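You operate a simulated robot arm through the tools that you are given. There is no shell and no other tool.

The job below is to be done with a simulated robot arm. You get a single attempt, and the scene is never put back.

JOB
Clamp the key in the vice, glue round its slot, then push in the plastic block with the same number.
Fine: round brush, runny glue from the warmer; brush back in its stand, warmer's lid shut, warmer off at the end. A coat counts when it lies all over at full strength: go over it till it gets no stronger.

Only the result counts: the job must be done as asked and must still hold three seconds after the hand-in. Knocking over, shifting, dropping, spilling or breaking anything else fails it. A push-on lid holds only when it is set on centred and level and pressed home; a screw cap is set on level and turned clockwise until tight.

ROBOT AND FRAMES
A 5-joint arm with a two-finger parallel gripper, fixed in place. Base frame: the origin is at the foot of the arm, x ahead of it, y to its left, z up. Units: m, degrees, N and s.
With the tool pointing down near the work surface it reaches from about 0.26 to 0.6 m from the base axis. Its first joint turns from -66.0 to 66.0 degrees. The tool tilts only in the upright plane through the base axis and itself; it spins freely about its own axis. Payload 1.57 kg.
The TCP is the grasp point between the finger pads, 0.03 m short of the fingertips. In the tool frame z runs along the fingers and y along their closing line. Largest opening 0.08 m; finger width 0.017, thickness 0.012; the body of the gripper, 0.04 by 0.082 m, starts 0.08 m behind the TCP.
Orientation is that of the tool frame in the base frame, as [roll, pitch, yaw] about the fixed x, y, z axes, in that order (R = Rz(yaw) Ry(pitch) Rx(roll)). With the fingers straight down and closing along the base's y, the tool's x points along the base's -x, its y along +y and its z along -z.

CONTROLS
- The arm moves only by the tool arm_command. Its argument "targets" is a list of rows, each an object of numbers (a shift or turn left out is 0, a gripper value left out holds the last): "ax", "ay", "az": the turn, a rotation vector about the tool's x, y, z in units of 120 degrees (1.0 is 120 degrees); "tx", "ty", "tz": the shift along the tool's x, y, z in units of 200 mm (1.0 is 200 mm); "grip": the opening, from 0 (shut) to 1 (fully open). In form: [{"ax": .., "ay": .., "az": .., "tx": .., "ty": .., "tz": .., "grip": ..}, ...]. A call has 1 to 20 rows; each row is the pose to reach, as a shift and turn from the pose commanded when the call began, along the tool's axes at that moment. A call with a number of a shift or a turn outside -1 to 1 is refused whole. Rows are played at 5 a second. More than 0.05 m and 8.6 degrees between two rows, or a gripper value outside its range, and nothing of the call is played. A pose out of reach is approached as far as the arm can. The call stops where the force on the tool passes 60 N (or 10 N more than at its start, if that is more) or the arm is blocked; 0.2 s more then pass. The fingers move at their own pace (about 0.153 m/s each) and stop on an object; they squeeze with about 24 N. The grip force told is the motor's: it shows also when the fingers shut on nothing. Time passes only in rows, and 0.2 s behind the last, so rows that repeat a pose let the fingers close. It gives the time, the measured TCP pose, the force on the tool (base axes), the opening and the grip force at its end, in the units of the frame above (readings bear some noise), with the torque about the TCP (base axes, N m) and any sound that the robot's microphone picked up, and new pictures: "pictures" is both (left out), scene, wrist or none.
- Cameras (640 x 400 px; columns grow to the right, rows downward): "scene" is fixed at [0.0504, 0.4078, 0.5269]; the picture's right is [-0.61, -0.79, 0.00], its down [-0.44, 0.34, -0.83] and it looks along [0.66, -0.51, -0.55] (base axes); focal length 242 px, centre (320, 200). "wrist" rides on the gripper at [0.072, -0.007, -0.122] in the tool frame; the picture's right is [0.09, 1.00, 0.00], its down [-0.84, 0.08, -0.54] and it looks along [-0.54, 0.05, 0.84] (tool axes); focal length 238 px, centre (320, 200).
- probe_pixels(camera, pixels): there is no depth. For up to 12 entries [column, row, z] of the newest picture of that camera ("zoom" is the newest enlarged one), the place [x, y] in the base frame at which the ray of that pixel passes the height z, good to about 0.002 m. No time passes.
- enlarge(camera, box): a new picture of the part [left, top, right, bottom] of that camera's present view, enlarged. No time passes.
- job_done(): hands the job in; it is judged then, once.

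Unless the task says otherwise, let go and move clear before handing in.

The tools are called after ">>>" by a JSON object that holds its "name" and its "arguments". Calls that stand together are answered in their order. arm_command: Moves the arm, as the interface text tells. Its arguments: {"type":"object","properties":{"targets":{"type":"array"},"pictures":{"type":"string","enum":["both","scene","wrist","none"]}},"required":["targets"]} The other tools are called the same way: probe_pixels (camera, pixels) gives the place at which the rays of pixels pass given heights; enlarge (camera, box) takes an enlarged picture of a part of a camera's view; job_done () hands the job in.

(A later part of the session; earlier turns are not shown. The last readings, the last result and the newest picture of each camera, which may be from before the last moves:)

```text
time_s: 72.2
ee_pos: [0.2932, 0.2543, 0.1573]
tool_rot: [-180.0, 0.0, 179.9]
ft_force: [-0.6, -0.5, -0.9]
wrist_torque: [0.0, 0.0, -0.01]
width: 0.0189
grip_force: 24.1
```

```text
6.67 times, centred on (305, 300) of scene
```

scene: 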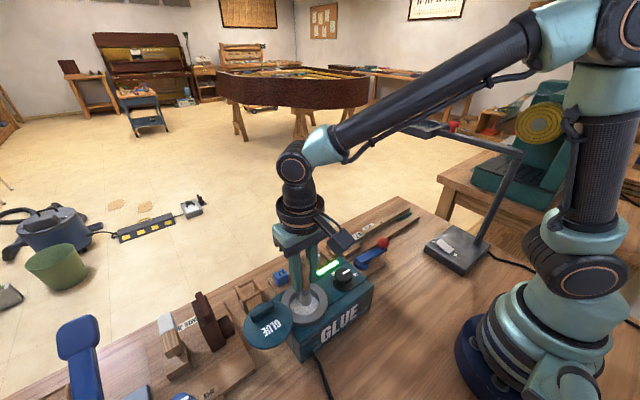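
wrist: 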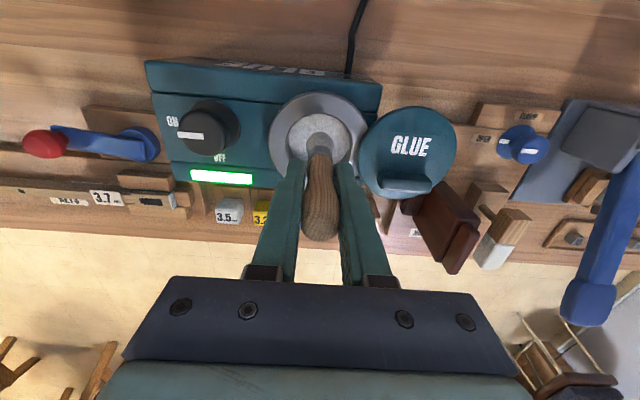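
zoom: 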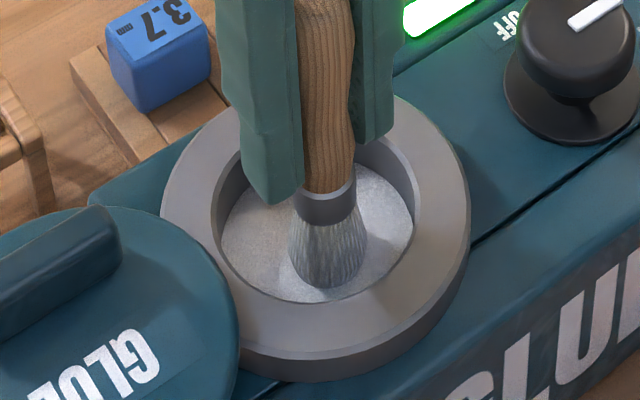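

The bristles' end seems now right at the glue level (bristle end is ~0.0785 below the TCP, glue ≈0.08). I'll go a few mm deeper and read force.

>>> {"name": "arm_command", "arguments": {"targets": [{"tz": 0.01}, {"tz": 0.02}], "pictures": "none"}}

>>> {"name": "enlarge", "arguments": {"camera": "scene", "box": [270, 270, 340, 330]}}

>>> {"name": "arm_command", "arguments": {"targets": [{"tz": 0.01}, {"tz": 0.02}], "pictures": "none"}}

>>> {"name": "enlarge", "arguments": {"camera": "scene", "box": [270, 270, 340, 330]}}

```text
time_s: 72.8
ee_pos: [0.2946, 0.2545, 0.1535]
tool_rot: [-180.0, 0.1, 180.0]
ft_force: [0.4, -0.5, -1.3]
wrist_torque: [0.01, 0.0, -0.01]
width: 0.0189
grip_force: 24.1
```

```text
6.67 times, centred on (305, 300) of scene
```

zoom: 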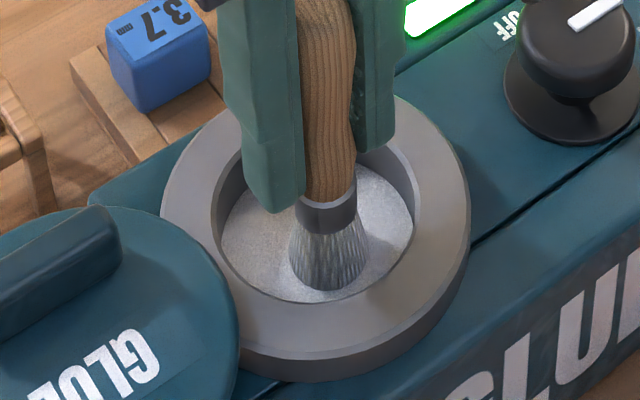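

```text
time_s: 73.4
ee_pos: [0.2951, 0.2538, 0.148]
tool_rot: [179.9, 0.0, -180.0]
ft_force: [-0.9, 0.0, -0.2]
wrist_torque: [0.03, 0.04, 0.02]
width: 0.0189
grip_force: 24.0
```

```text
6.67 times, centred on (305, 300) of scene
```

zoom: 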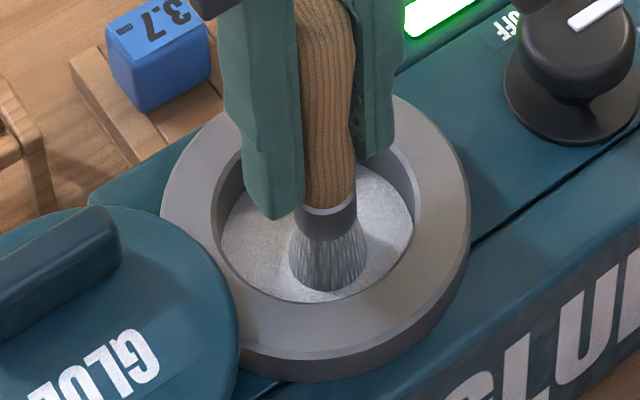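

The bristles sink into the glue without resistance (visible part shortening, end stays at row ~290). I'll dip 4 mm more, hold a moment, then lift and look at the bristles.

>>> {"name": "arm_command", "arguments": {"targets": [{"tz": 0.015}, {"tz": 0.02}, {"tz": 0.02}, {"tz": 0.02}, {"tz": 0.02}], "pictures": "none"}}

>>> {"name": "enlarge", "arguments": {"camera": "scene", "box": [270, 270, 340, 330]}}

>>> {"name": "arm_command", "arguments": {"targets": [{"tz": -0.1}, {"tz": -0.25}, {"tz": -0.35}]}}

>>> {"name": "enlarge", "arguments": {"camera": "scene", "box": [270, 250, 340, 330]}}

>>> {"name": "enlarge", "arguments": {"camera": "wrist", "box": [270, 75, 370, 175]}}

```text
time_s: 74.6
ee_pos: [0.2946, 0.2551, 0.1447]
tool_rot: [179.9, 0.2, 180.0]
ft_force: [3.1, 0.0, 17.0]
wrist_torque: [-0.03, -0.19, -0.03]
width: 0.0189
grip_force: 24.0
```

```text
6.67 times, centred on (305, 300) of scene
```

zoom: 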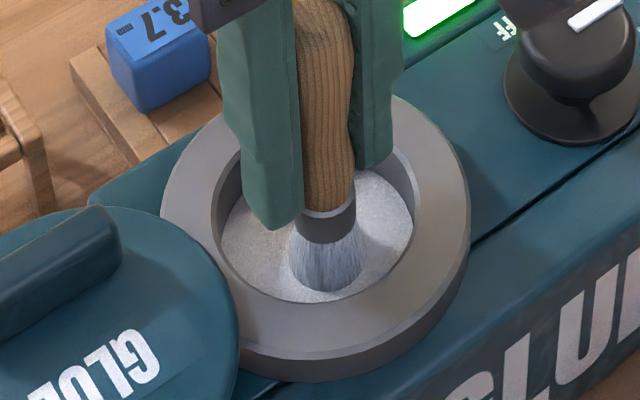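

```text
time_s: 75.4
ee_pos: [0.2939, 0.2549, 0.2144]
tool_rot: [-180.0, 0.1, 180.0]
ft_force: [-0.6, -0.2, 0.2]
wrist_torque: [0.0, 0.0, -0.01]
width: 0.0188
grip_force: 23.9
```

scene: 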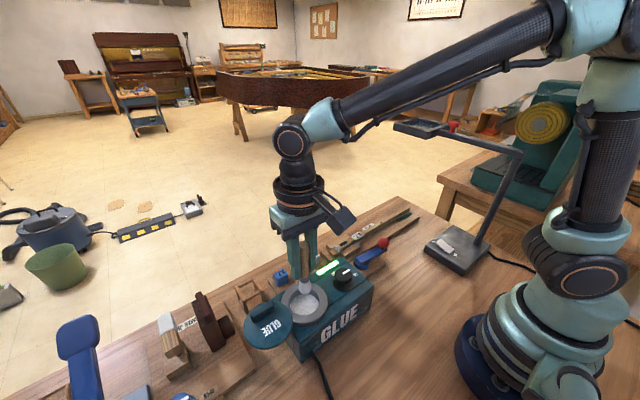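
wrist: 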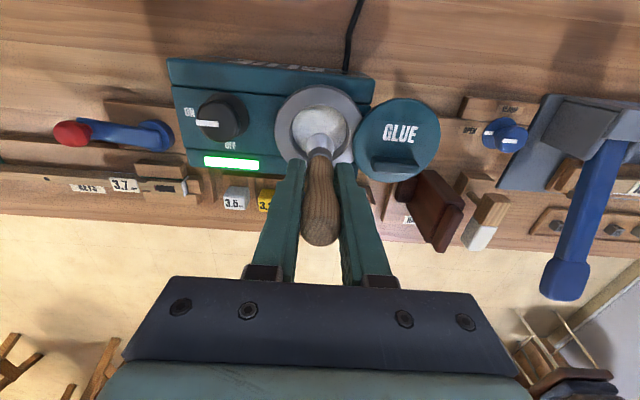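

```text
5.00 times, centred on (305, 290) of scene
```

zoom: 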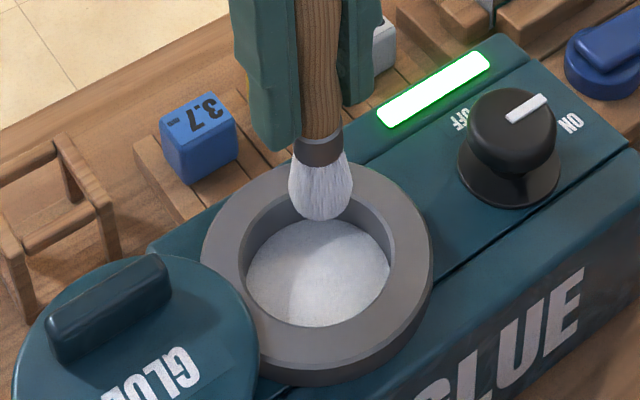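

```text
4.00 times, centred on (320, 125) of wrist
```

zoom: 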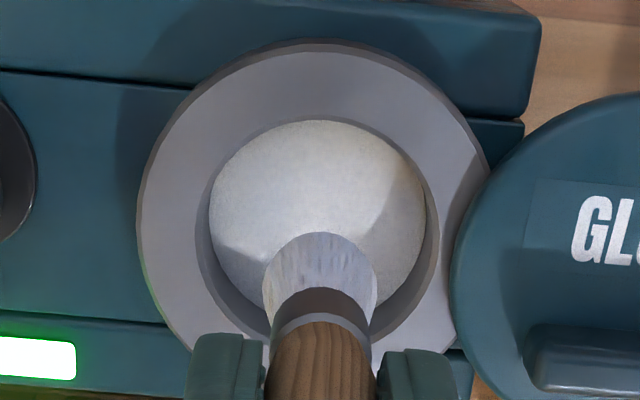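

The bristles now look coated whitish after the dip (scene zoom (320,190)), and the pot floor was felt at the end (17 N). I'll carry the brush over to the key's slot at (0.412,0.0465), keeping it high.

>>> {"name": "arm_command", "arguments": {"targets": [{"tx": -0.118, "ty": -0.208}, {"tx": -0.236, "ty": -0.416}, {"tx": -0.354, "ty": -0.625}, {"tx": -0.472, "ty": -0.833}], "pictures": "none"}}

>>> {"name": "arm_command", "arguments": {"targets": [{"tx": -0.118, "ty": -0.208, "tz": 0.1}, {"tx": -0.118, "ty": -0.208, "tz": 0.25}, {"tx": -0.118, "ty": -0.208, "tz": 0.3}]}}

>>> {"name": "enlarge", "arguments": {"camera": "wrist", "box": [260, 75, 380, 195]}}

>>> {"name": "enlarge", "arguments": {"camera": "scene", "box": [310, 195, 390, 265]}}

```text
time_s: 76.4
ee_pos: [0.3875, 0.0875, 0.2121]
tool_rot: [180.0, 0.0, -179.9]
ft_force: [0.3, 0.1, -0.2]
wrist_torque: [0.04, -0.01, -0.01]
width: 0.0193
grip_force: 24.3
```

```text
refused: row 1 steps farther than a row can; nothing moved
```

```text
3.33 times, centred on (320, 135) of wrist
```

zoom: 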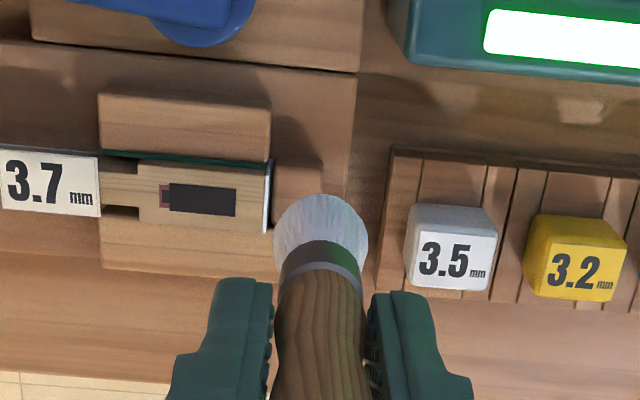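

```text
5.71 times, centred on (350, 230) of scene
```

zoom: 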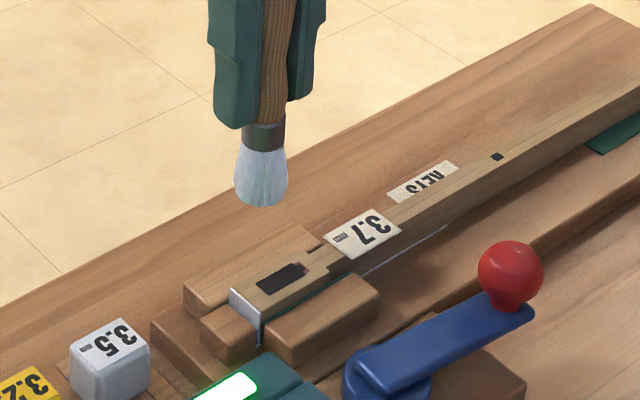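

That second call was refused (step too long). I'll repeat in smaller rows: to (0.412,0.0465), then down to TCP z≈0.16.

>>> {"name": "arm_command", "arguments": {"targets": [{"tx": -0.06, "ty": -0.1}, {"tx": -0.12, "ty": -0.205}, {"tx": -0.12, "ty": -0.205, "tz": 0.12}, {"tx": -0.12, "ty": -0.205, "tz": 0.25}]}}

>>> {"name": "enlarge", "arguments": {"camera": "wrist", "box": [260, 75, 380, 195]}}

>>> {"name": "enlarge", "arguments": {"camera": "scene", "box": [310, 195, 390, 265]}}

```text
time_s: 77.4
ee_pos: [0.4135, 0.0462, 0.1635]
tool_rot: [-180.0, 0.1, -179.9]
ft_force: [0.3, -0.5, -1.1]
wrist_torque: [-0.01, 0.0, -0.01]
width: 0.0188
grip_force: 23.7
```

scene: 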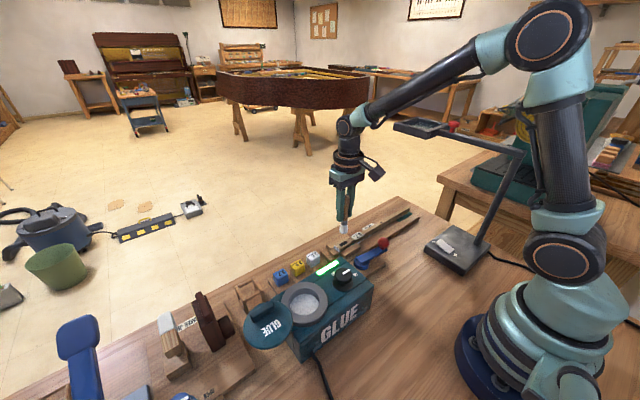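
wrist: 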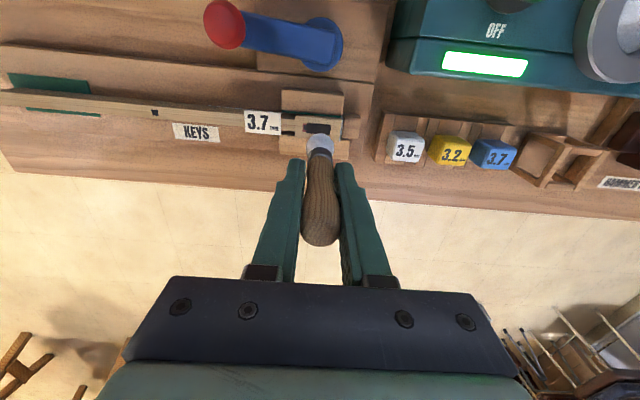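

```text
3.33 times, centred on (320, 135) of wrist
```

zoom: 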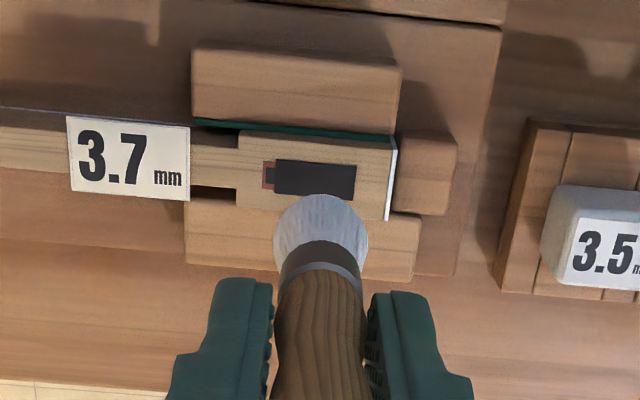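

```text
5.71 times, centred on (350, 230) of scene
```

zoom: 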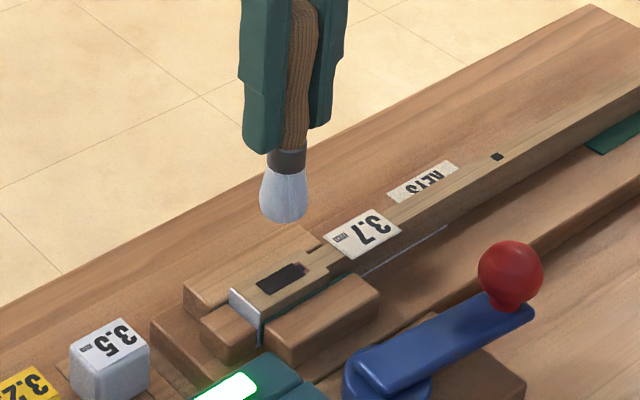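

Tool axis is ~2 mm +x and ~3-4 mm +y of the slot's centre; the bristle end is ≈0.022 m wide, about the key head's width. I'll confirm the slot corners by probing at z=0.042.

>>> {"name": "probe_pixels", "arguments": {"camera": "wrist", "pixels": [[318.2, 129, 0.042], [307.1, 123, 0.042], [330.8, 124.5, 0.042], [305.6, 132.9, 0.042], [329.6, 135, 0.042], [303.5, 123.5, 0.042], [296, 113.8, 0.042], [342, 115.8, 0.042], [340.5, 141, 0.042], [294.8, 137.4, 0.042]]}}

>>> {"name": "enlarge", "arguments": {"camera": "scene", "box": [325, 225, 375, 265]}}

```text
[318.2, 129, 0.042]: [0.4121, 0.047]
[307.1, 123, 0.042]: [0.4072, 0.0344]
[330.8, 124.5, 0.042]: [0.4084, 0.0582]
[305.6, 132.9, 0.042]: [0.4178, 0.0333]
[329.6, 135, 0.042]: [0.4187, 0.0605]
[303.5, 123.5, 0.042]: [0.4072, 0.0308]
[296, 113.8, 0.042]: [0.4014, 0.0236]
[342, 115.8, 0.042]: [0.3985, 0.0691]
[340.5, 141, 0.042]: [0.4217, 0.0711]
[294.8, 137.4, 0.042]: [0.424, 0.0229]
```

```text
10.00 times, centred on (350, 245) of scene
```

zoom: 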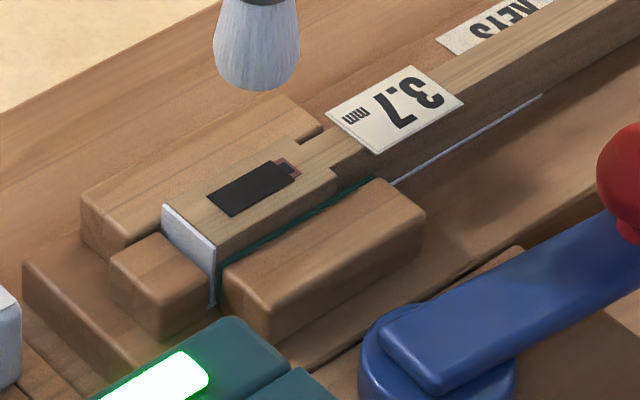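

Probe: slot spans x 0.4075–0.4183, y 0.031–0.059; key head x 0.400–0.423. I'll lower the bristles to just above the key and compare visually.

>>> {"name": "arm_command", "arguments": {"targets": [{"tz": 0.08}, {"tz": 0.15}]}}

>>> {"name": "enlarge", "arguments": {"camera": "wrist", "box": [260, 95, 380, 195]}}

>>> {"name": "enlarge", "arguments": {"camera": "scene", "box": [325, 215, 375, 265]}}

```text
time_s: 78.0
ee_pos: [0.4145, 0.0477, 0.1333]
tool_rot: [-179.9, 0.0, 179.9]
ft_force: [-0.5, 0.3, 0.6]
wrist_torque: [0.01, 0.0, 0.0]
width: 0.0188
grip_force: 24.3
```

scene: 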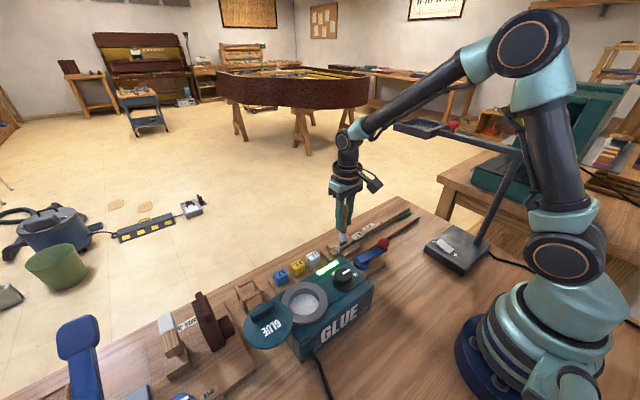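
wrist: 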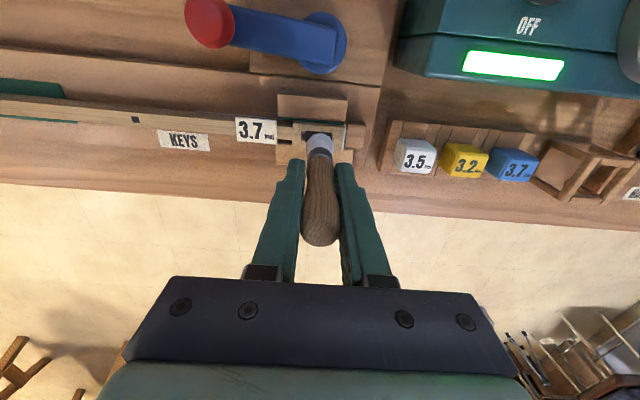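

```text
4.00 times, centred on (320, 145) of wrist
```

zoom: 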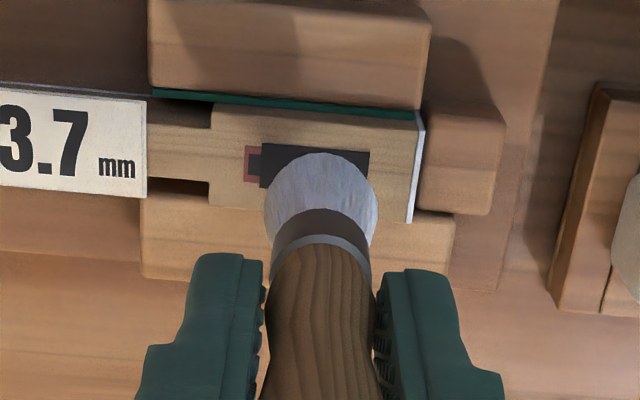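

```text
8.00 times, centred on (350, 240) of scene
```

zoom: 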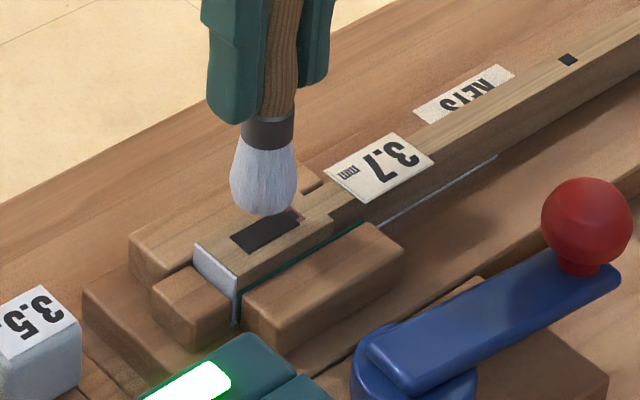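

Brush is within ~1–2 mm of the slot centre. Lowering in small steps to find the contact with the key's top.

>>> {"name": "arm_command", "arguments": {"targets": [{"tz": 0.03}, {"tz": 0.05}], "pictures": "none"}}

>>> {"name": "enlarge", "arguments": {"camera": "scene", "box": [325, 215, 375, 265]}}

>>> {"name": "arm_command", "arguments": {"targets": [{"tz": 0.01}, {"tz": 0.015}], "pictures": "none"}}

>>> {"name": "enlarge", "arguments": {"camera": "scene", "box": [325, 215, 375, 265]}}

```text
time_s: 78.6
ee_pos: [0.4134, 0.0478, 0.1239]
tool_rot: [-179.9, 0.0, 180.0]
ft_force: [-0.2, -1.4, -0.7]
wrist_torque: [-0.02, -0.01, 0.02]
width: 0.0189
grip_force: 23.9
```

```text
8.00 times, centred on (350, 240) of scene
```

zoom: 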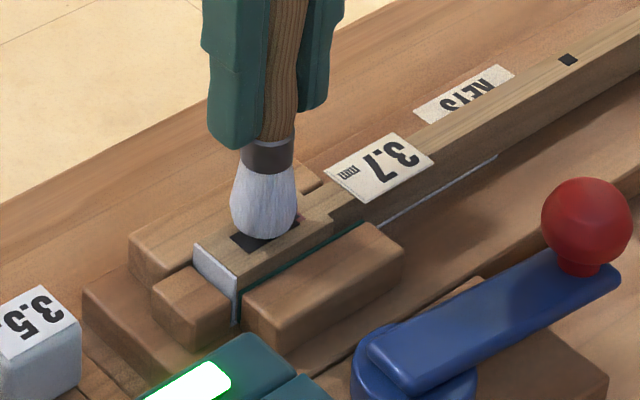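

```text
time_s: 79.2
ee_pos: [0.4133, 0.0478, 0.1214]
tool_rot: [-180.0, 0.0, -179.9]
ft_force: [0.1, 0.6, 0.0]
wrist_torque: [0.0, 0.0, 0.01]
width: 0.0189
grip_force: 24.1
```

```text
8.00 times, centred on (350, 240) of scene
```

zoom: 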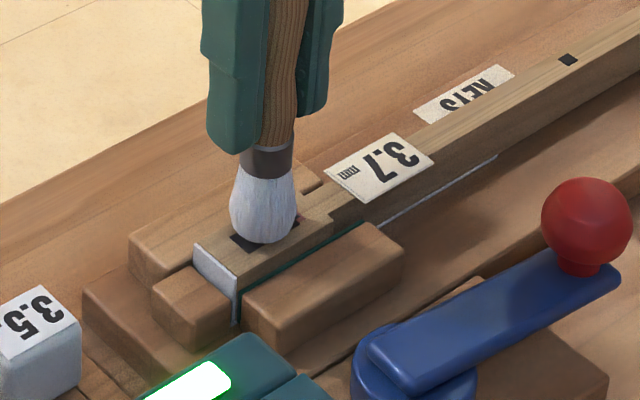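

No force yet; the bristles look almost in touch with the key. Another 3 mm down.

>>> {"name": "arm_command", "arguments": {"targets": [{"tz": 0.01}, {"tz": 0.018}], "pictures": "none"}}

>>> {"name": "enlarge", "arguments": {"camera": "scene", "box": [325, 215, 375, 265]}}

>>> {"name": "enlarge", "arguments": {"camera": "wrist", "box": [270, 95, 370, 195]}}

```text
time_s: 79.8
ee_pos: [0.4132, 0.0488, 0.1164]
tool_rot: [180.0, 0.0, -180.0]
ft_force: [0.7, 0.0, -0.9]
wrist_torque: [0.01, 0.0, 0.01]
width: 0.019
grip_force: 24.2
```

```text
8.00 times, centred on (350, 240) of scene
```

zoom: 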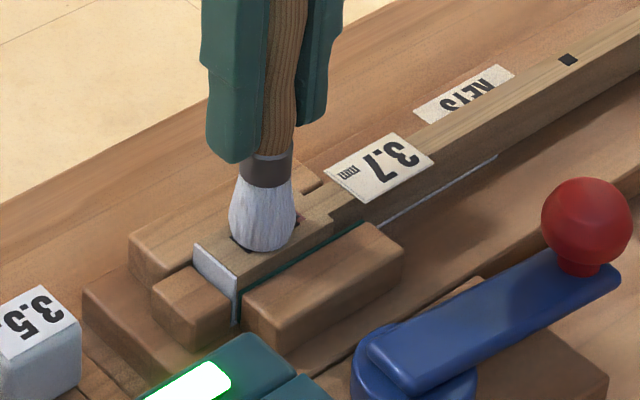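

```text
4.00 times, centred on (320, 145) of wrist
```

zoom: 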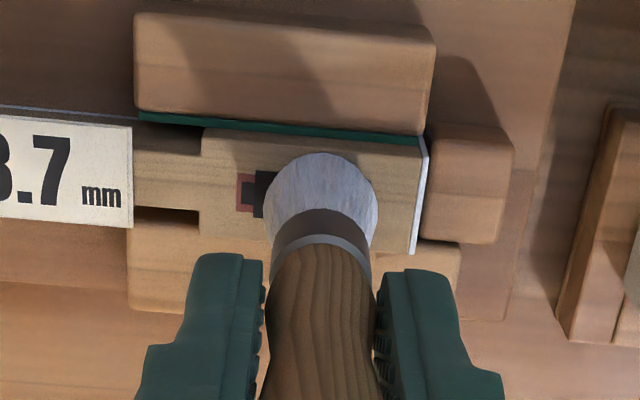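

Bristle end in the scene zoom moved only ~7 px for 5 mm, suggesting touch is beginning. Another 3 mm down to be sure of contact.

>>> {"name": "arm_command", "arguments": {"targets": [{"tz": 0.008}, {"tz": 0.015}], "pictures": "none"}}

>>> {"name": "enlarge", "arguments": {"camera": "scene", "box": [325, 215, 375, 265]}}

>>> {"name": "enlarge", "arguments": {"camera": "wrist", "box": [270, 95, 370, 195]}}

```text
time_s: 80.4
ee_pos: [0.4151, 0.0482, 0.1162]
tool_rot: [180.0, 0.2, -180.0]
ft_force: [-2.6, 0.4, 17.6]
wrist_torque: [-0.01, 0.17, 0.0]
width: 0.0189
grip_force: 23.9
```

```text
8.00 times, centred on (350, 240) of scene
```

zoom: 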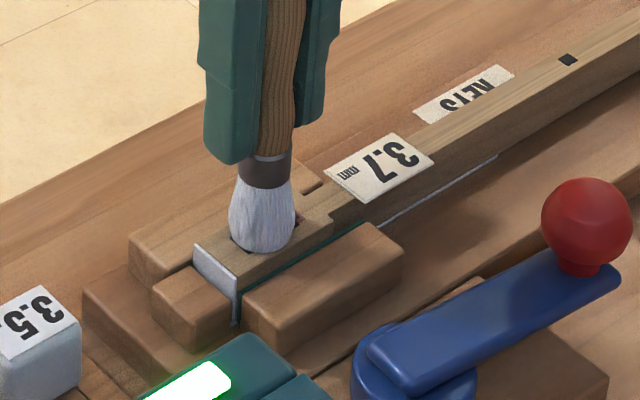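

```text
4.00 times, centred on (320, 145) of wrist
```

zoom: 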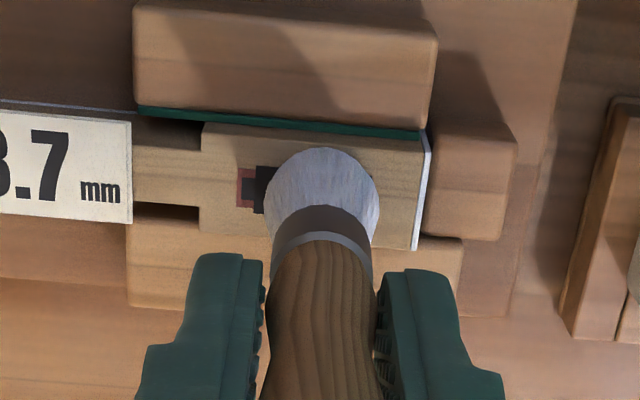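

Firm contact at TCP z≈0.116 (17.6 N). I'll ease up ~1.5 mm, shift 2.5 mm toward -x to the slot's centreline and stroke along the slot in y, then lift for a look.

>>> {"name": "arm_command", "arguments": {"targets": [{"tx": 0.0125, "ty": 0, "tz": -0.008}, {"tx": 0.0125, "ty": 0.03, "tz": -0.008}, {"tx": 0.0125, "ty": 0.06, "tz": -0.008}, {"tx": 0.0125, "ty": 0.03, "tz": -0.008}, {"tx": 0.0125, "ty": 0.0, "tz": -0.008}, {"tx": 0.0125, "ty": -0.03, "tz": -0.008}, {"tx": 0.0125, "ty": -0.06, "tz": -0.008}, {"tx": 0.0125, "ty": -0.095, "tz": -0.008}, {"tx": 0.0125, "ty": -0.06, "tz": -0.008}, {"tx": 0.0125, "ty": -0.03, "tz": -0.008}, {"tx": 0.0125, "ty": 0.0, "tz": -0.008}], "pictures": "none"}}

>>> {"name": "arm_command", "arguments": {"targets": [{"tz": -0.1}, {"tz": -0.25}, {"tz": -0.25, "tx": -0.1}, {"tz": -0.25, "tx": -0.25}]}}

>>> {"name": "enlarge", "arguments": {"camera": "wrist", "box": [270, 65, 370, 165]}}

>>> {"name": "enlarge", "arguments": {"camera": "scene", "box": [325, 225, 375, 265]}}

```text
time_s: 82.8
ee_pos: [0.41, 0.0483, 0.1172]
tool_rot: [-180.0, 0.0, 180.0]
ft_force: [-0.8, -0.1, -1.3]
wrist_torque: [-0.03, -0.02, -0.02]
width: 0.019
grip_force: 24.4
```

```text
time_s: 83.8
ee_pos: [0.461, 0.0476, 0.1662]
tool_rot: [179.9, -0.1, 180.0]
ft_force: [0.7, 0.0, -0.6]
wrist_torque: [-0.02, -0.01, 0.0]
width: 0.0188
grip_force: 24.3
```

scene: 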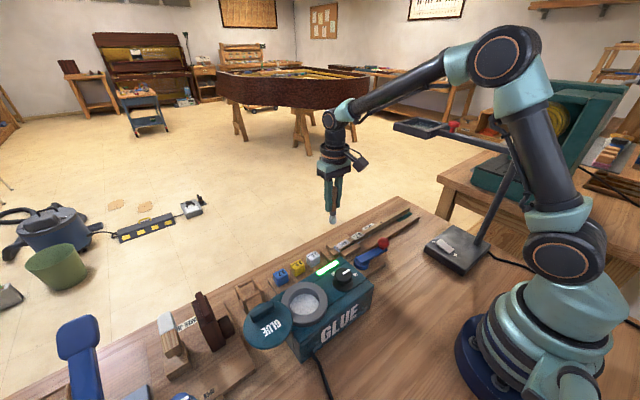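
wrist: 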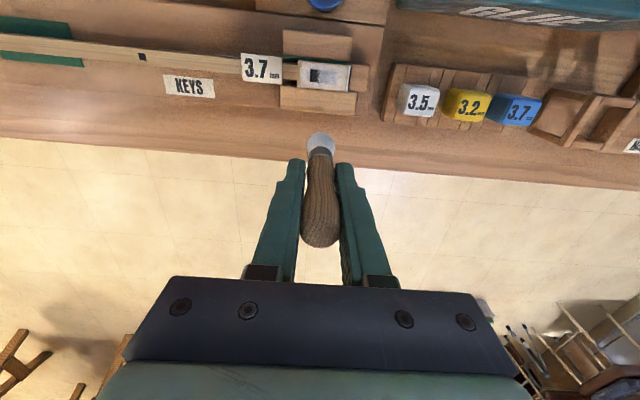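

```text
4.00 times, centred on (320, 115) of wrist
```

zoom: 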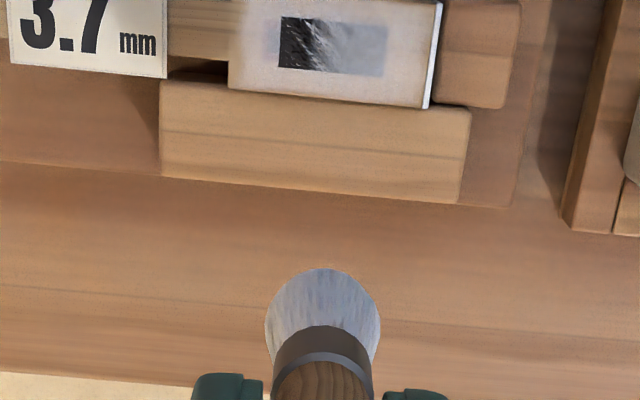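

```text
10.00 times, centred on (350, 245) of scene
```

zoom: 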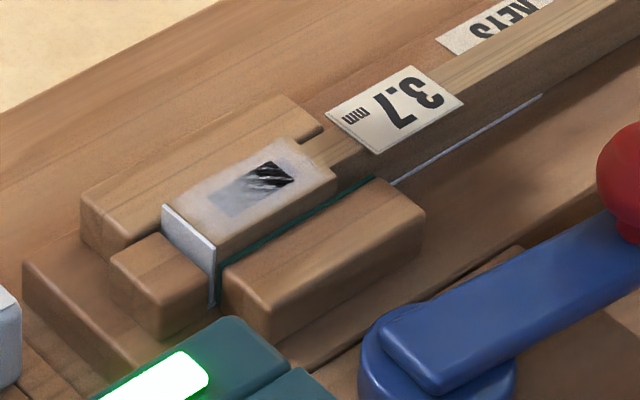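

A whitish film now covers the head around the slot, thicker at the right end and streaky at the left. Zooming in closely to judge coverage.

>>> {"name": "enlarge", "arguments": {"camera": "wrist", "box": [292, 50, 356, 100]}}

>>> {"name": "enlarge", "arguments": {"camera": "scene", "box": [330, 230, 362, 255]}}

```text
8.00 times, centred on (324, 75) of wrist
```

zoom: 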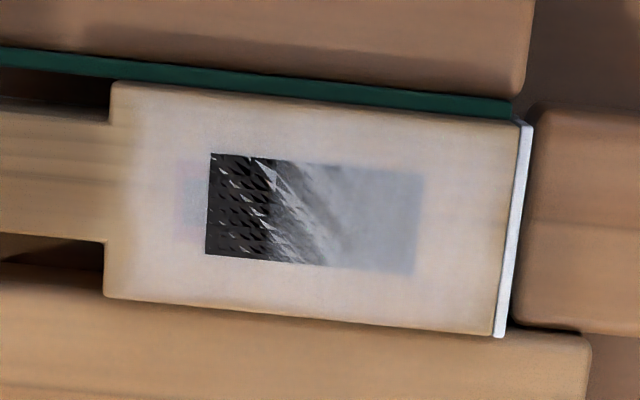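

```text
16.00 times, centred on (346, 242) of scene
```

zoom: 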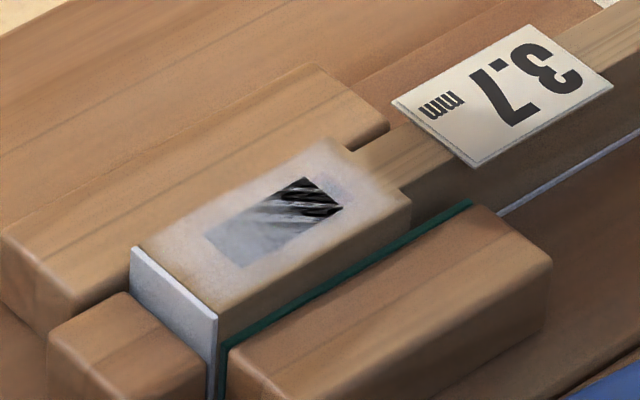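

The film covers the head but looks thinner at the edges and left end. I'll go over it again with offsets ±3.5 mm in x and a longer run in y, then look.

>>> {"name": "arm_command", "arguments": {"targets": [{"tx": 0.125}, {"tx": 0.25, "tz": 0.1}, {"tx": 0.25, "tz": 0.254}, {"tx": 0.25, "ty": 0.05, "tz": 0.254}, {"tx": 0.25, "ty": 0.075, "tz": 0.254}, {"tx": 0.2325, "ty": 0.075, "tz": 0.254}, {"tx": 0.2325, "ty": 0.025, "tz": 0.254}, {"tx": 0.2325, "ty": -0.025, "tz": 0.254}, {"tx": 0.2325, "ty": -0.075, "tz": 0.254}, {"tx": 0.2325, "ty": -0.105, "tz": 0.254}, {"tx": 0.25, "ty": -0.105, "tz": 0.254}, {"tx": 0.2675, "ty": -0.105, "tz": 0.254}, {"tx": 0.2675, "ty": -0.05, "tz": 0.254}, {"tx": 0.2675, "ty": 0.0, "tz": 0.254}, {"tx": 0.2675, "ty": 0.05, "tz": 0.254}, {"tx": 0.2675, "ty": 0.075, "tz": 0.254}, {"tx": 0.25, "ty": 0.075, "tz": 0.254}, {"tx": 0.25, "ty": 0.025, "tz": 0.254}, {"tx": 0.25, "ty": -0.05, "tz": 0.254}, {"tx": 0.25, "ty": -0.105, "tz": 0.254}], "pictures": "none"}}

>>> {"name": "arm_command", "arguments": {"targets": [{"tz": -0.1}, {"tz": -0.25}, {"tz": -0.25, "tx": -0.12, "ty": 0.05}, {"tz": -0.25, "tx": -0.25, "ty": 0.105}]}}

>>> {"name": "enlarge", "arguments": {"camera": "wrist", "box": [292, 50, 356, 100]}}

>>> {"name": "enlarge", "arguments": {"camera": "scene", "box": [330, 230, 362, 255]}}

```text
time_s: 88.0
ee_pos: [0.4106, 0.0267, 0.1156]
tool_rot: [180.0, -0.1, -180.0]
ft_force: [0.1, -0.1, 0.0]
wrist_torque: [-0.01, 0.01, -0.02]
width: 0.0189
grip_force: 24.3
```

```text
time_s: 89.0
ee_pos: [0.4588, 0.0471, 0.1652]
tool_rot: [-180.0, 0.0, 180.0]
ft_force: [-0.7, -0.1, -0.4]
wrist_torque: [0.03, -0.01, -0.02]
width: 0.0189
grip_force: 23.8
```

scene: 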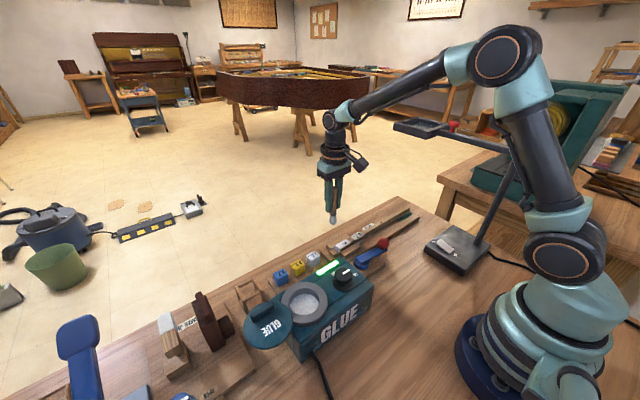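
wrist: 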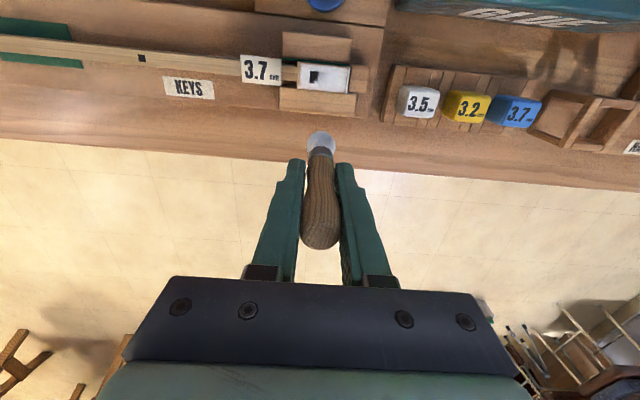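

```text
8.00 times, centred on (324, 75) of wrist
```

zoom: 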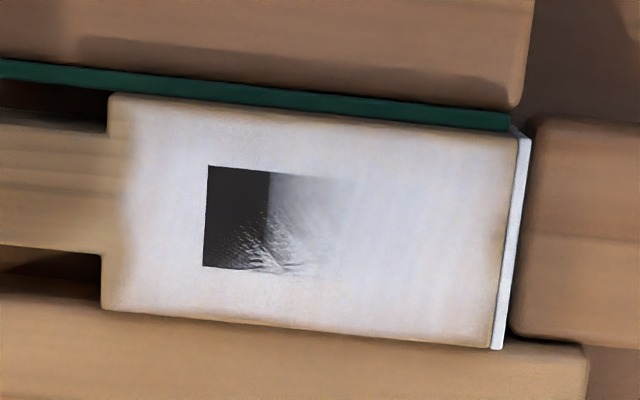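

```text
16.00 times, centred on (346, 242) of scene
```

zoom: 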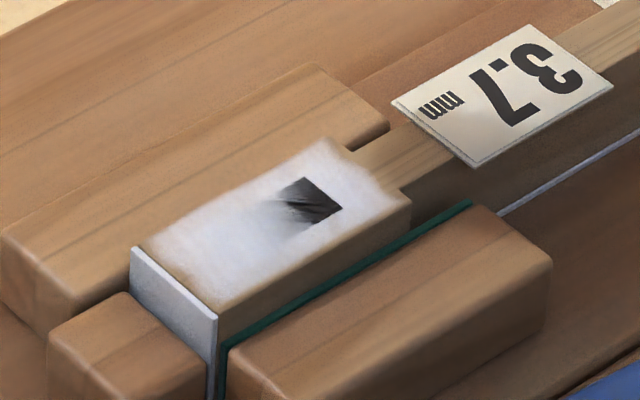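

The coat got much whiter. I'll do another full pass, reaching slightly farther at the ends and edges, and compare.

>>> {"name": "arm_command", "arguments": {"targets": [{"tx": 0.125}, {"tx": 0.25, "tz": 0.1}, {"tx": 0.25, "tz": 0.254}, {"tx": 0.25, "ty": 0.05, "tz": 0.254}, {"tx": 0.25, "ty": 0.085, "tz": 0.254}, {"tx": 0.2275, "ty": 0.085, "tz": 0.254}, {"tx": 0.2275, "ty": 0.035, "tz": 0.254}, {"tx": 0.2275, "ty": -0.015, "tz": 0.254}, {"tx": 0.2275, "ty": -0.065, "tz": 0.254}, {"tx": 0.2275, "ty": -0.115, "tz": 0.254}, {"tx": 0.25, "ty": -0.12, "tz": 0.254}, {"tx": 0.2725, "ty": -0.115, "tz": 0.254}, {"tx": 0.2725, "ty": -0.065, "tz": 0.254}, {"tx": 0.2725, "ty": -0.015, "tz": 0.254}, {"tx": 0.2725, "ty": 0.035, "tz": 0.254}, {"tx": 0.2725, "ty": 0.085, "tz": 0.254}, {"tx": 0.25, "ty": 0.085, "tz": 0.254}, {"tx": 0.25, "ty": 0.02, "tz": 0.254}, {"tx": 0.25, "ty": -0.05, "tz": 0.254}, {"tx": 0.25, "ty": -0.12, "tz": 0.254}], "pictures": "none"}}

>>> {"name": "arm_command", "arguments": {"targets": [{"tz": -0.1}, {"tz": -0.25}, {"tz": -0.25, "tx": -0.12, "ty": 0.06}, {"tz": -0.25, "tx": -0.25, "ty": 0.12}]}}

>>> {"name": "enlarge", "arguments": {"camera": "wrist", "box": [292, 50, 356, 100]}}

>>> {"name": "enlarge", "arguments": {"camera": "scene", "box": [330, 230, 362, 255]}}

>>> {"name": "enlarge", "arguments": {"camera": "scene", "box": [310, 190, 350, 230]}}

```text
time_s: 93.2
ee_pos: [0.4099, 0.0239, 0.1148]
tool_rot: [180.0, 0.0, 180.0]
ft_force: [0.1, 0.6, 0.3]
wrist_torque: [-0.01, 0.0, 0.0]
width: 0.0188
grip_force: 24.2
```

```text
time_s: 94.2
ee_pos: [0.4603, 0.0479, 0.1663]
tool_rot: [180.0, 0.0, 180.0]
ft_force: [0.1, 0.1, -0.9]
wrist_torque: [-0.01, -0.06, -0.01]
width: 0.0188
grip_force: 23.9
```

scene: 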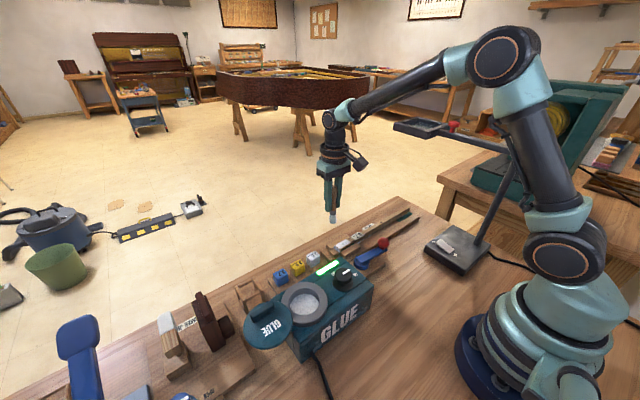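
wrist: 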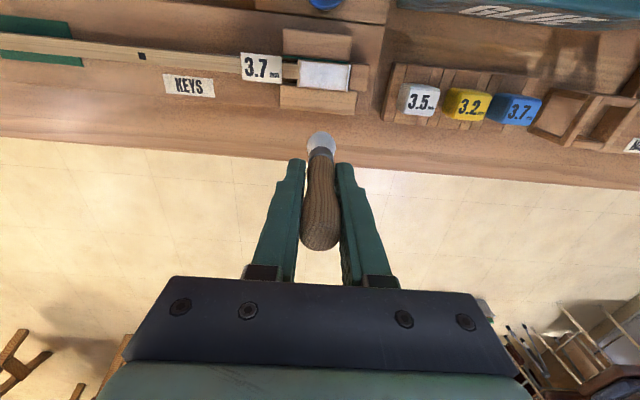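

```text
8.00 times, centred on (324, 75) of wrist
```

zoom: 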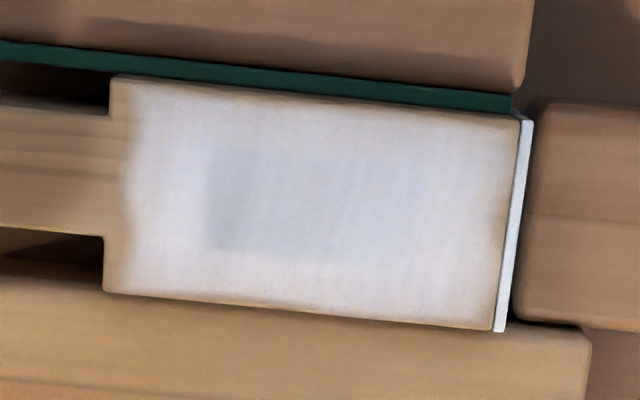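

```text
16.00 times, centred on (346, 242) of scene
```

zoom: 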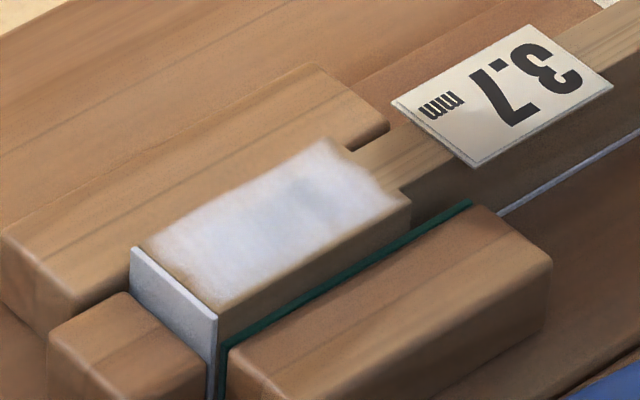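

```text
10.00 times, centred on (330, 210) of scene
```

zoom: 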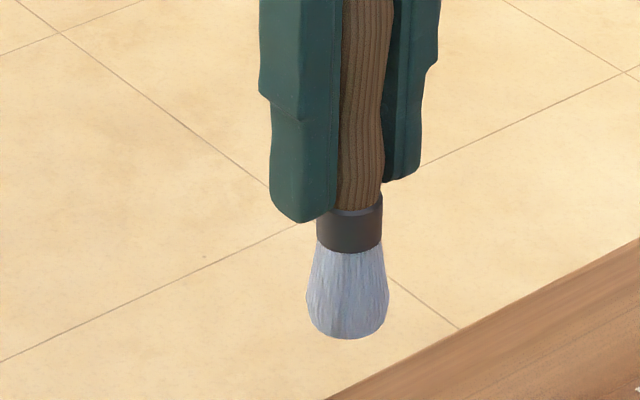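

The film is now nearly opaque all over with just a faint ghost of the slot. To be sure it reaches full strength I'll recharge the brush in the pot and go over it again; lifting first and moving to the pot.

>>> {"name": "arm_command", "arguments": {"targets": [{"tz": -0.2}, {"tz": -0.25, "tx": 0.1, "ty": 0.12}, {"tz": -0.25, "tx": 0.24, "ty": 0.3}, {"tz": -0.25, "tx": 0.38, "ty": 0.47}, {"tz": -0.25, "tx": 0.52, "ty": 0.64}, {"tz": -0.25, "tx": 0.66, "ty": 0.82}, {"tz": -0.25, "tx": 0.76, "ty": 0.94}], "pictures": "none"}}

>>> {"name": "arm_command", "arguments": {"targets": [{"tx": 0.0725, "ty": 0.0925}, {"tx": 0.0725, "ty": 0.0925, "tz": 0.15}]}}

>>> {"name": "enlarge", "arguments": {"camera": "scene", "box": [270, 260, 340, 330]}}

>>> {"name": "enlarge", "arguments": {"camera": "wrist", "box": [260, 65, 380, 185]}}

```text
time_s: 95.8
ee_pos: [0.3081, 0.2369, 0.2127]
tool_rot: [-179.9, 0.0, 180.0]
ft_force: [1.0, 0.9, -0.2]
wrist_torque: [0.0, -0.04, 0.0]
width: 0.019
grip_force: 24.1
```

```text
time_s: 96.4
ee_pos: [0.2943, 0.256, 0.1836]
tool_rot: [-179.9, 0.0, 180.0]
ft_force: [-0.1, 1.1, 0.3]
wrist_torque: [0.01, 0.01, 0.03]
width: 0.0191
grip_force: 24.0
```

scene: 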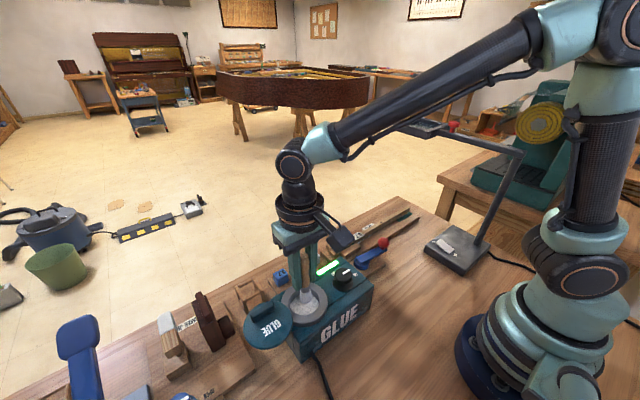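
wrist: 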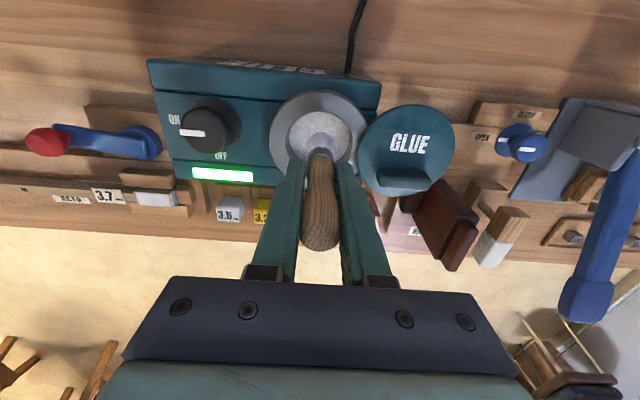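

```text
5.71 times, centred on (305, 295) of scene
```

zoom: 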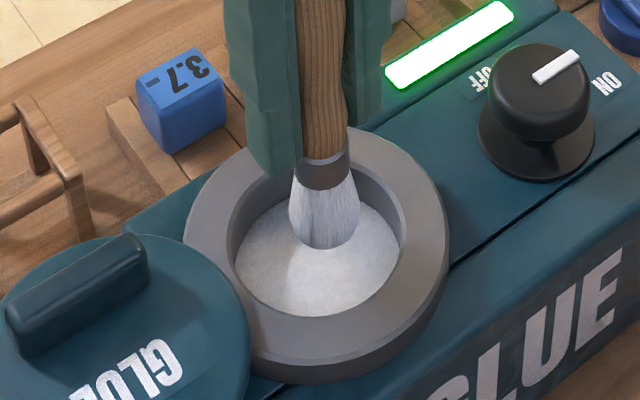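

```text
3.33 times, centred on (320, 125) of wrist
```

zoom: 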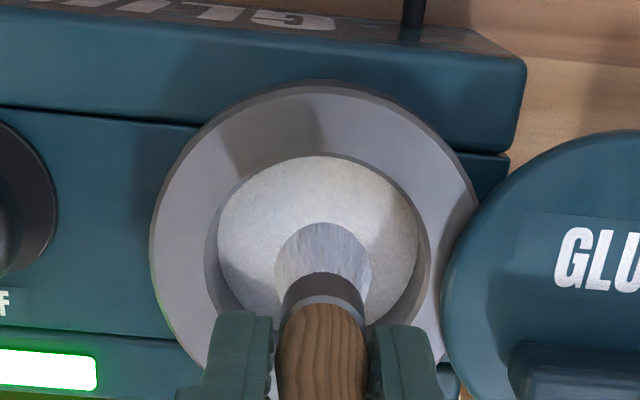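

Centred above the pot; bristles look greyer than after the first dip, so recharging helps. Dipping to TCP z≈0.149, holding a second, and lifting.

>>> {"name": "arm_command", "arguments": {"targets": [{"tz": 0.08}, {"tz": 0.15}, {"tz": 0.172}, {"tz": 0.172}, {"tz": 0.172}, {"tz": 0.172}, {"tz": 0.172}, {"tz": 0.1}, {"tz": 0.0}, {"tz": -0.15}]}}

>>> {"name": "enlarge", "arguments": {"camera": "scene", "box": [270, 250, 340, 330]}}

```text
time_s: 98.6
ee_pos: [0.2935, 0.2543, 0.2139]
tool_rot: [180.0, 0.0, 180.0]
ft_force: [0.1, 1.2, -0.8]
wrist_torque: [0.03, 0.05, -0.02]
width: 0.0187
grip_force: 23.6
```

scene: 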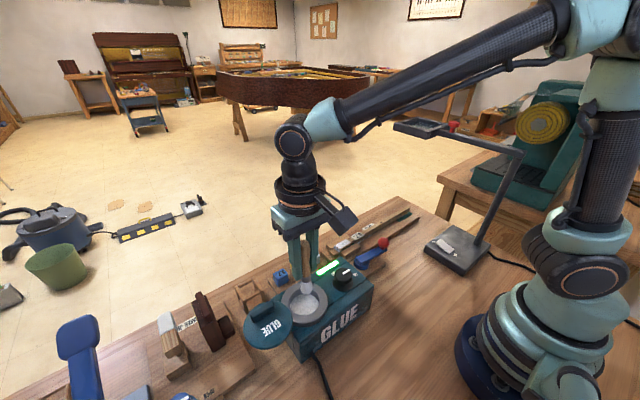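
wrist: 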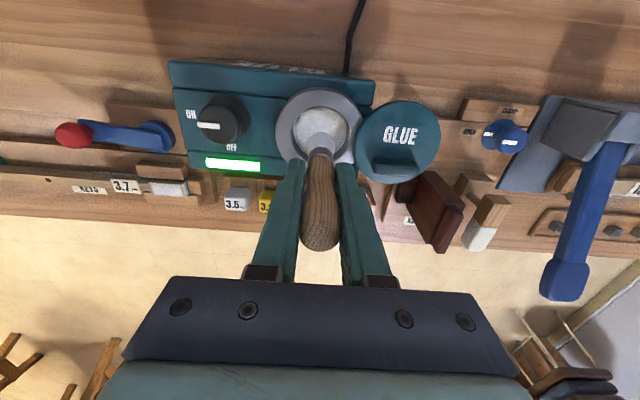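

```text
5.00 times, centred on (305, 290) of scene
```

zoom: 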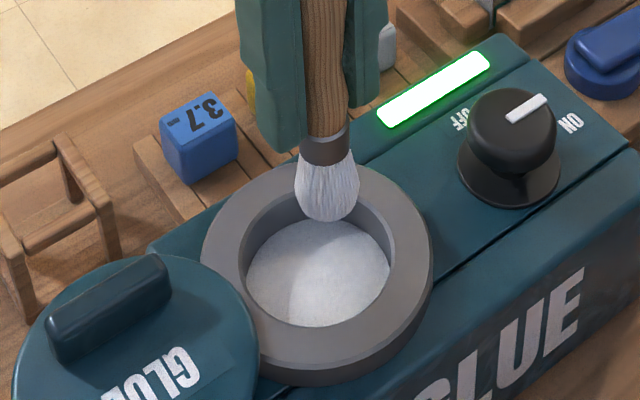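

The brush is white and loaded again. Going back over the key to add another full pass.

>>> {"name": "arm_command", "arguments": {"targets": [{"tx": -0.112, "ty": -0.198}, {"tx": -0.224, "ty": -0.396}, {"tx": -0.336, "ty": -0.594}, {"tx": -0.448, "ty": -0.792}, {"tx": -0.56, "ty": -0.99}], "pictures": "none"}}

>>> {"name": "arm_command", "arguments": {"targets": [{"tx": -0.0225, "ty": -0.0425, "tz": 0.1}, {"tx": -0.0225, "ty": -0.0425, "tz": 0.3}, {"tx": -0.0225, "ty": -0.0425, "tz": 0.42}]}}

>>> {"name": "enlarge", "arguments": {"camera": "wrist", "box": [260, 85, 380, 185]}}

>>> {"name": "enlarge", "arguments": {"camera": "scene", "box": [325, 215, 375, 265]}}

```text
time_s: 99.8
ee_pos: [0.4062, 0.0557, 0.2153]
tool_rot: [-180.0, 0.1, -179.9]
ft_force: [0.5, 0.0, 0.2]
wrist_torque: [0.03, -0.04, 0.03]
width: 0.0186
grip_force: 23.9
```

```text
time_s: 100.6
ee_pos: [0.41, 0.046, 0.1317]
tool_rot: [179.9, 0.1, 180.0]
ft_force: [-0.2, 0.1, -0.2]
wrist_torque: [-0.01, -0.01, 0.0]
width: 0.0188
grip_force: 23.8
```

scene: 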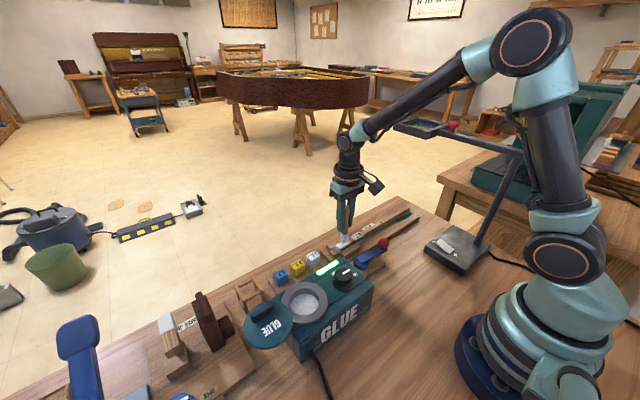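
wrist: 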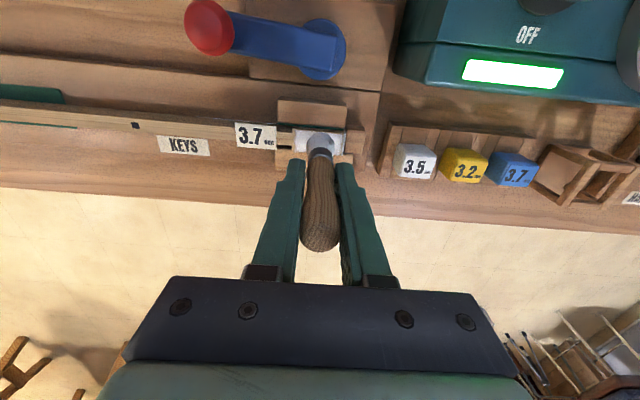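

```text
4.00 times, centred on (320, 135) of wrist
```

zoom: 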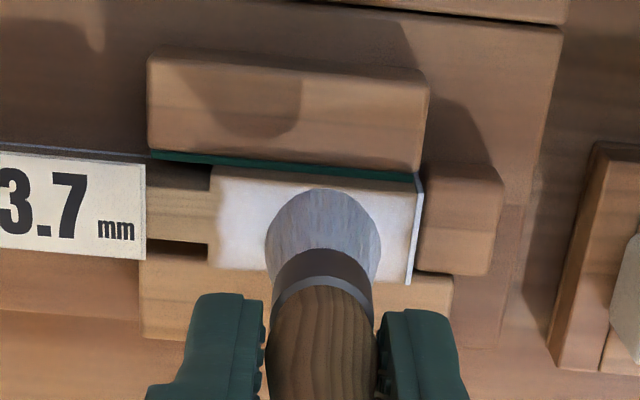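

```text
8.00 times, centred on (350, 240) of scene
```

zoom: 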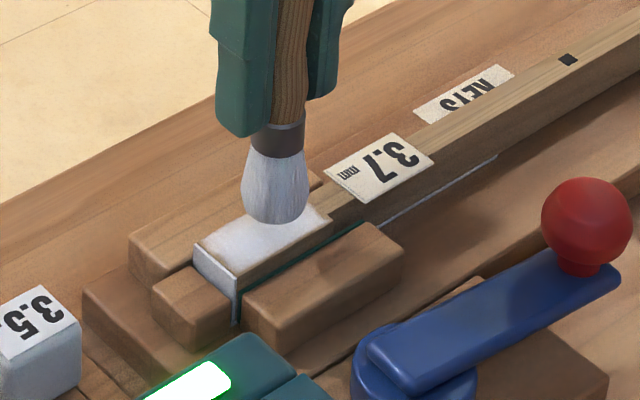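

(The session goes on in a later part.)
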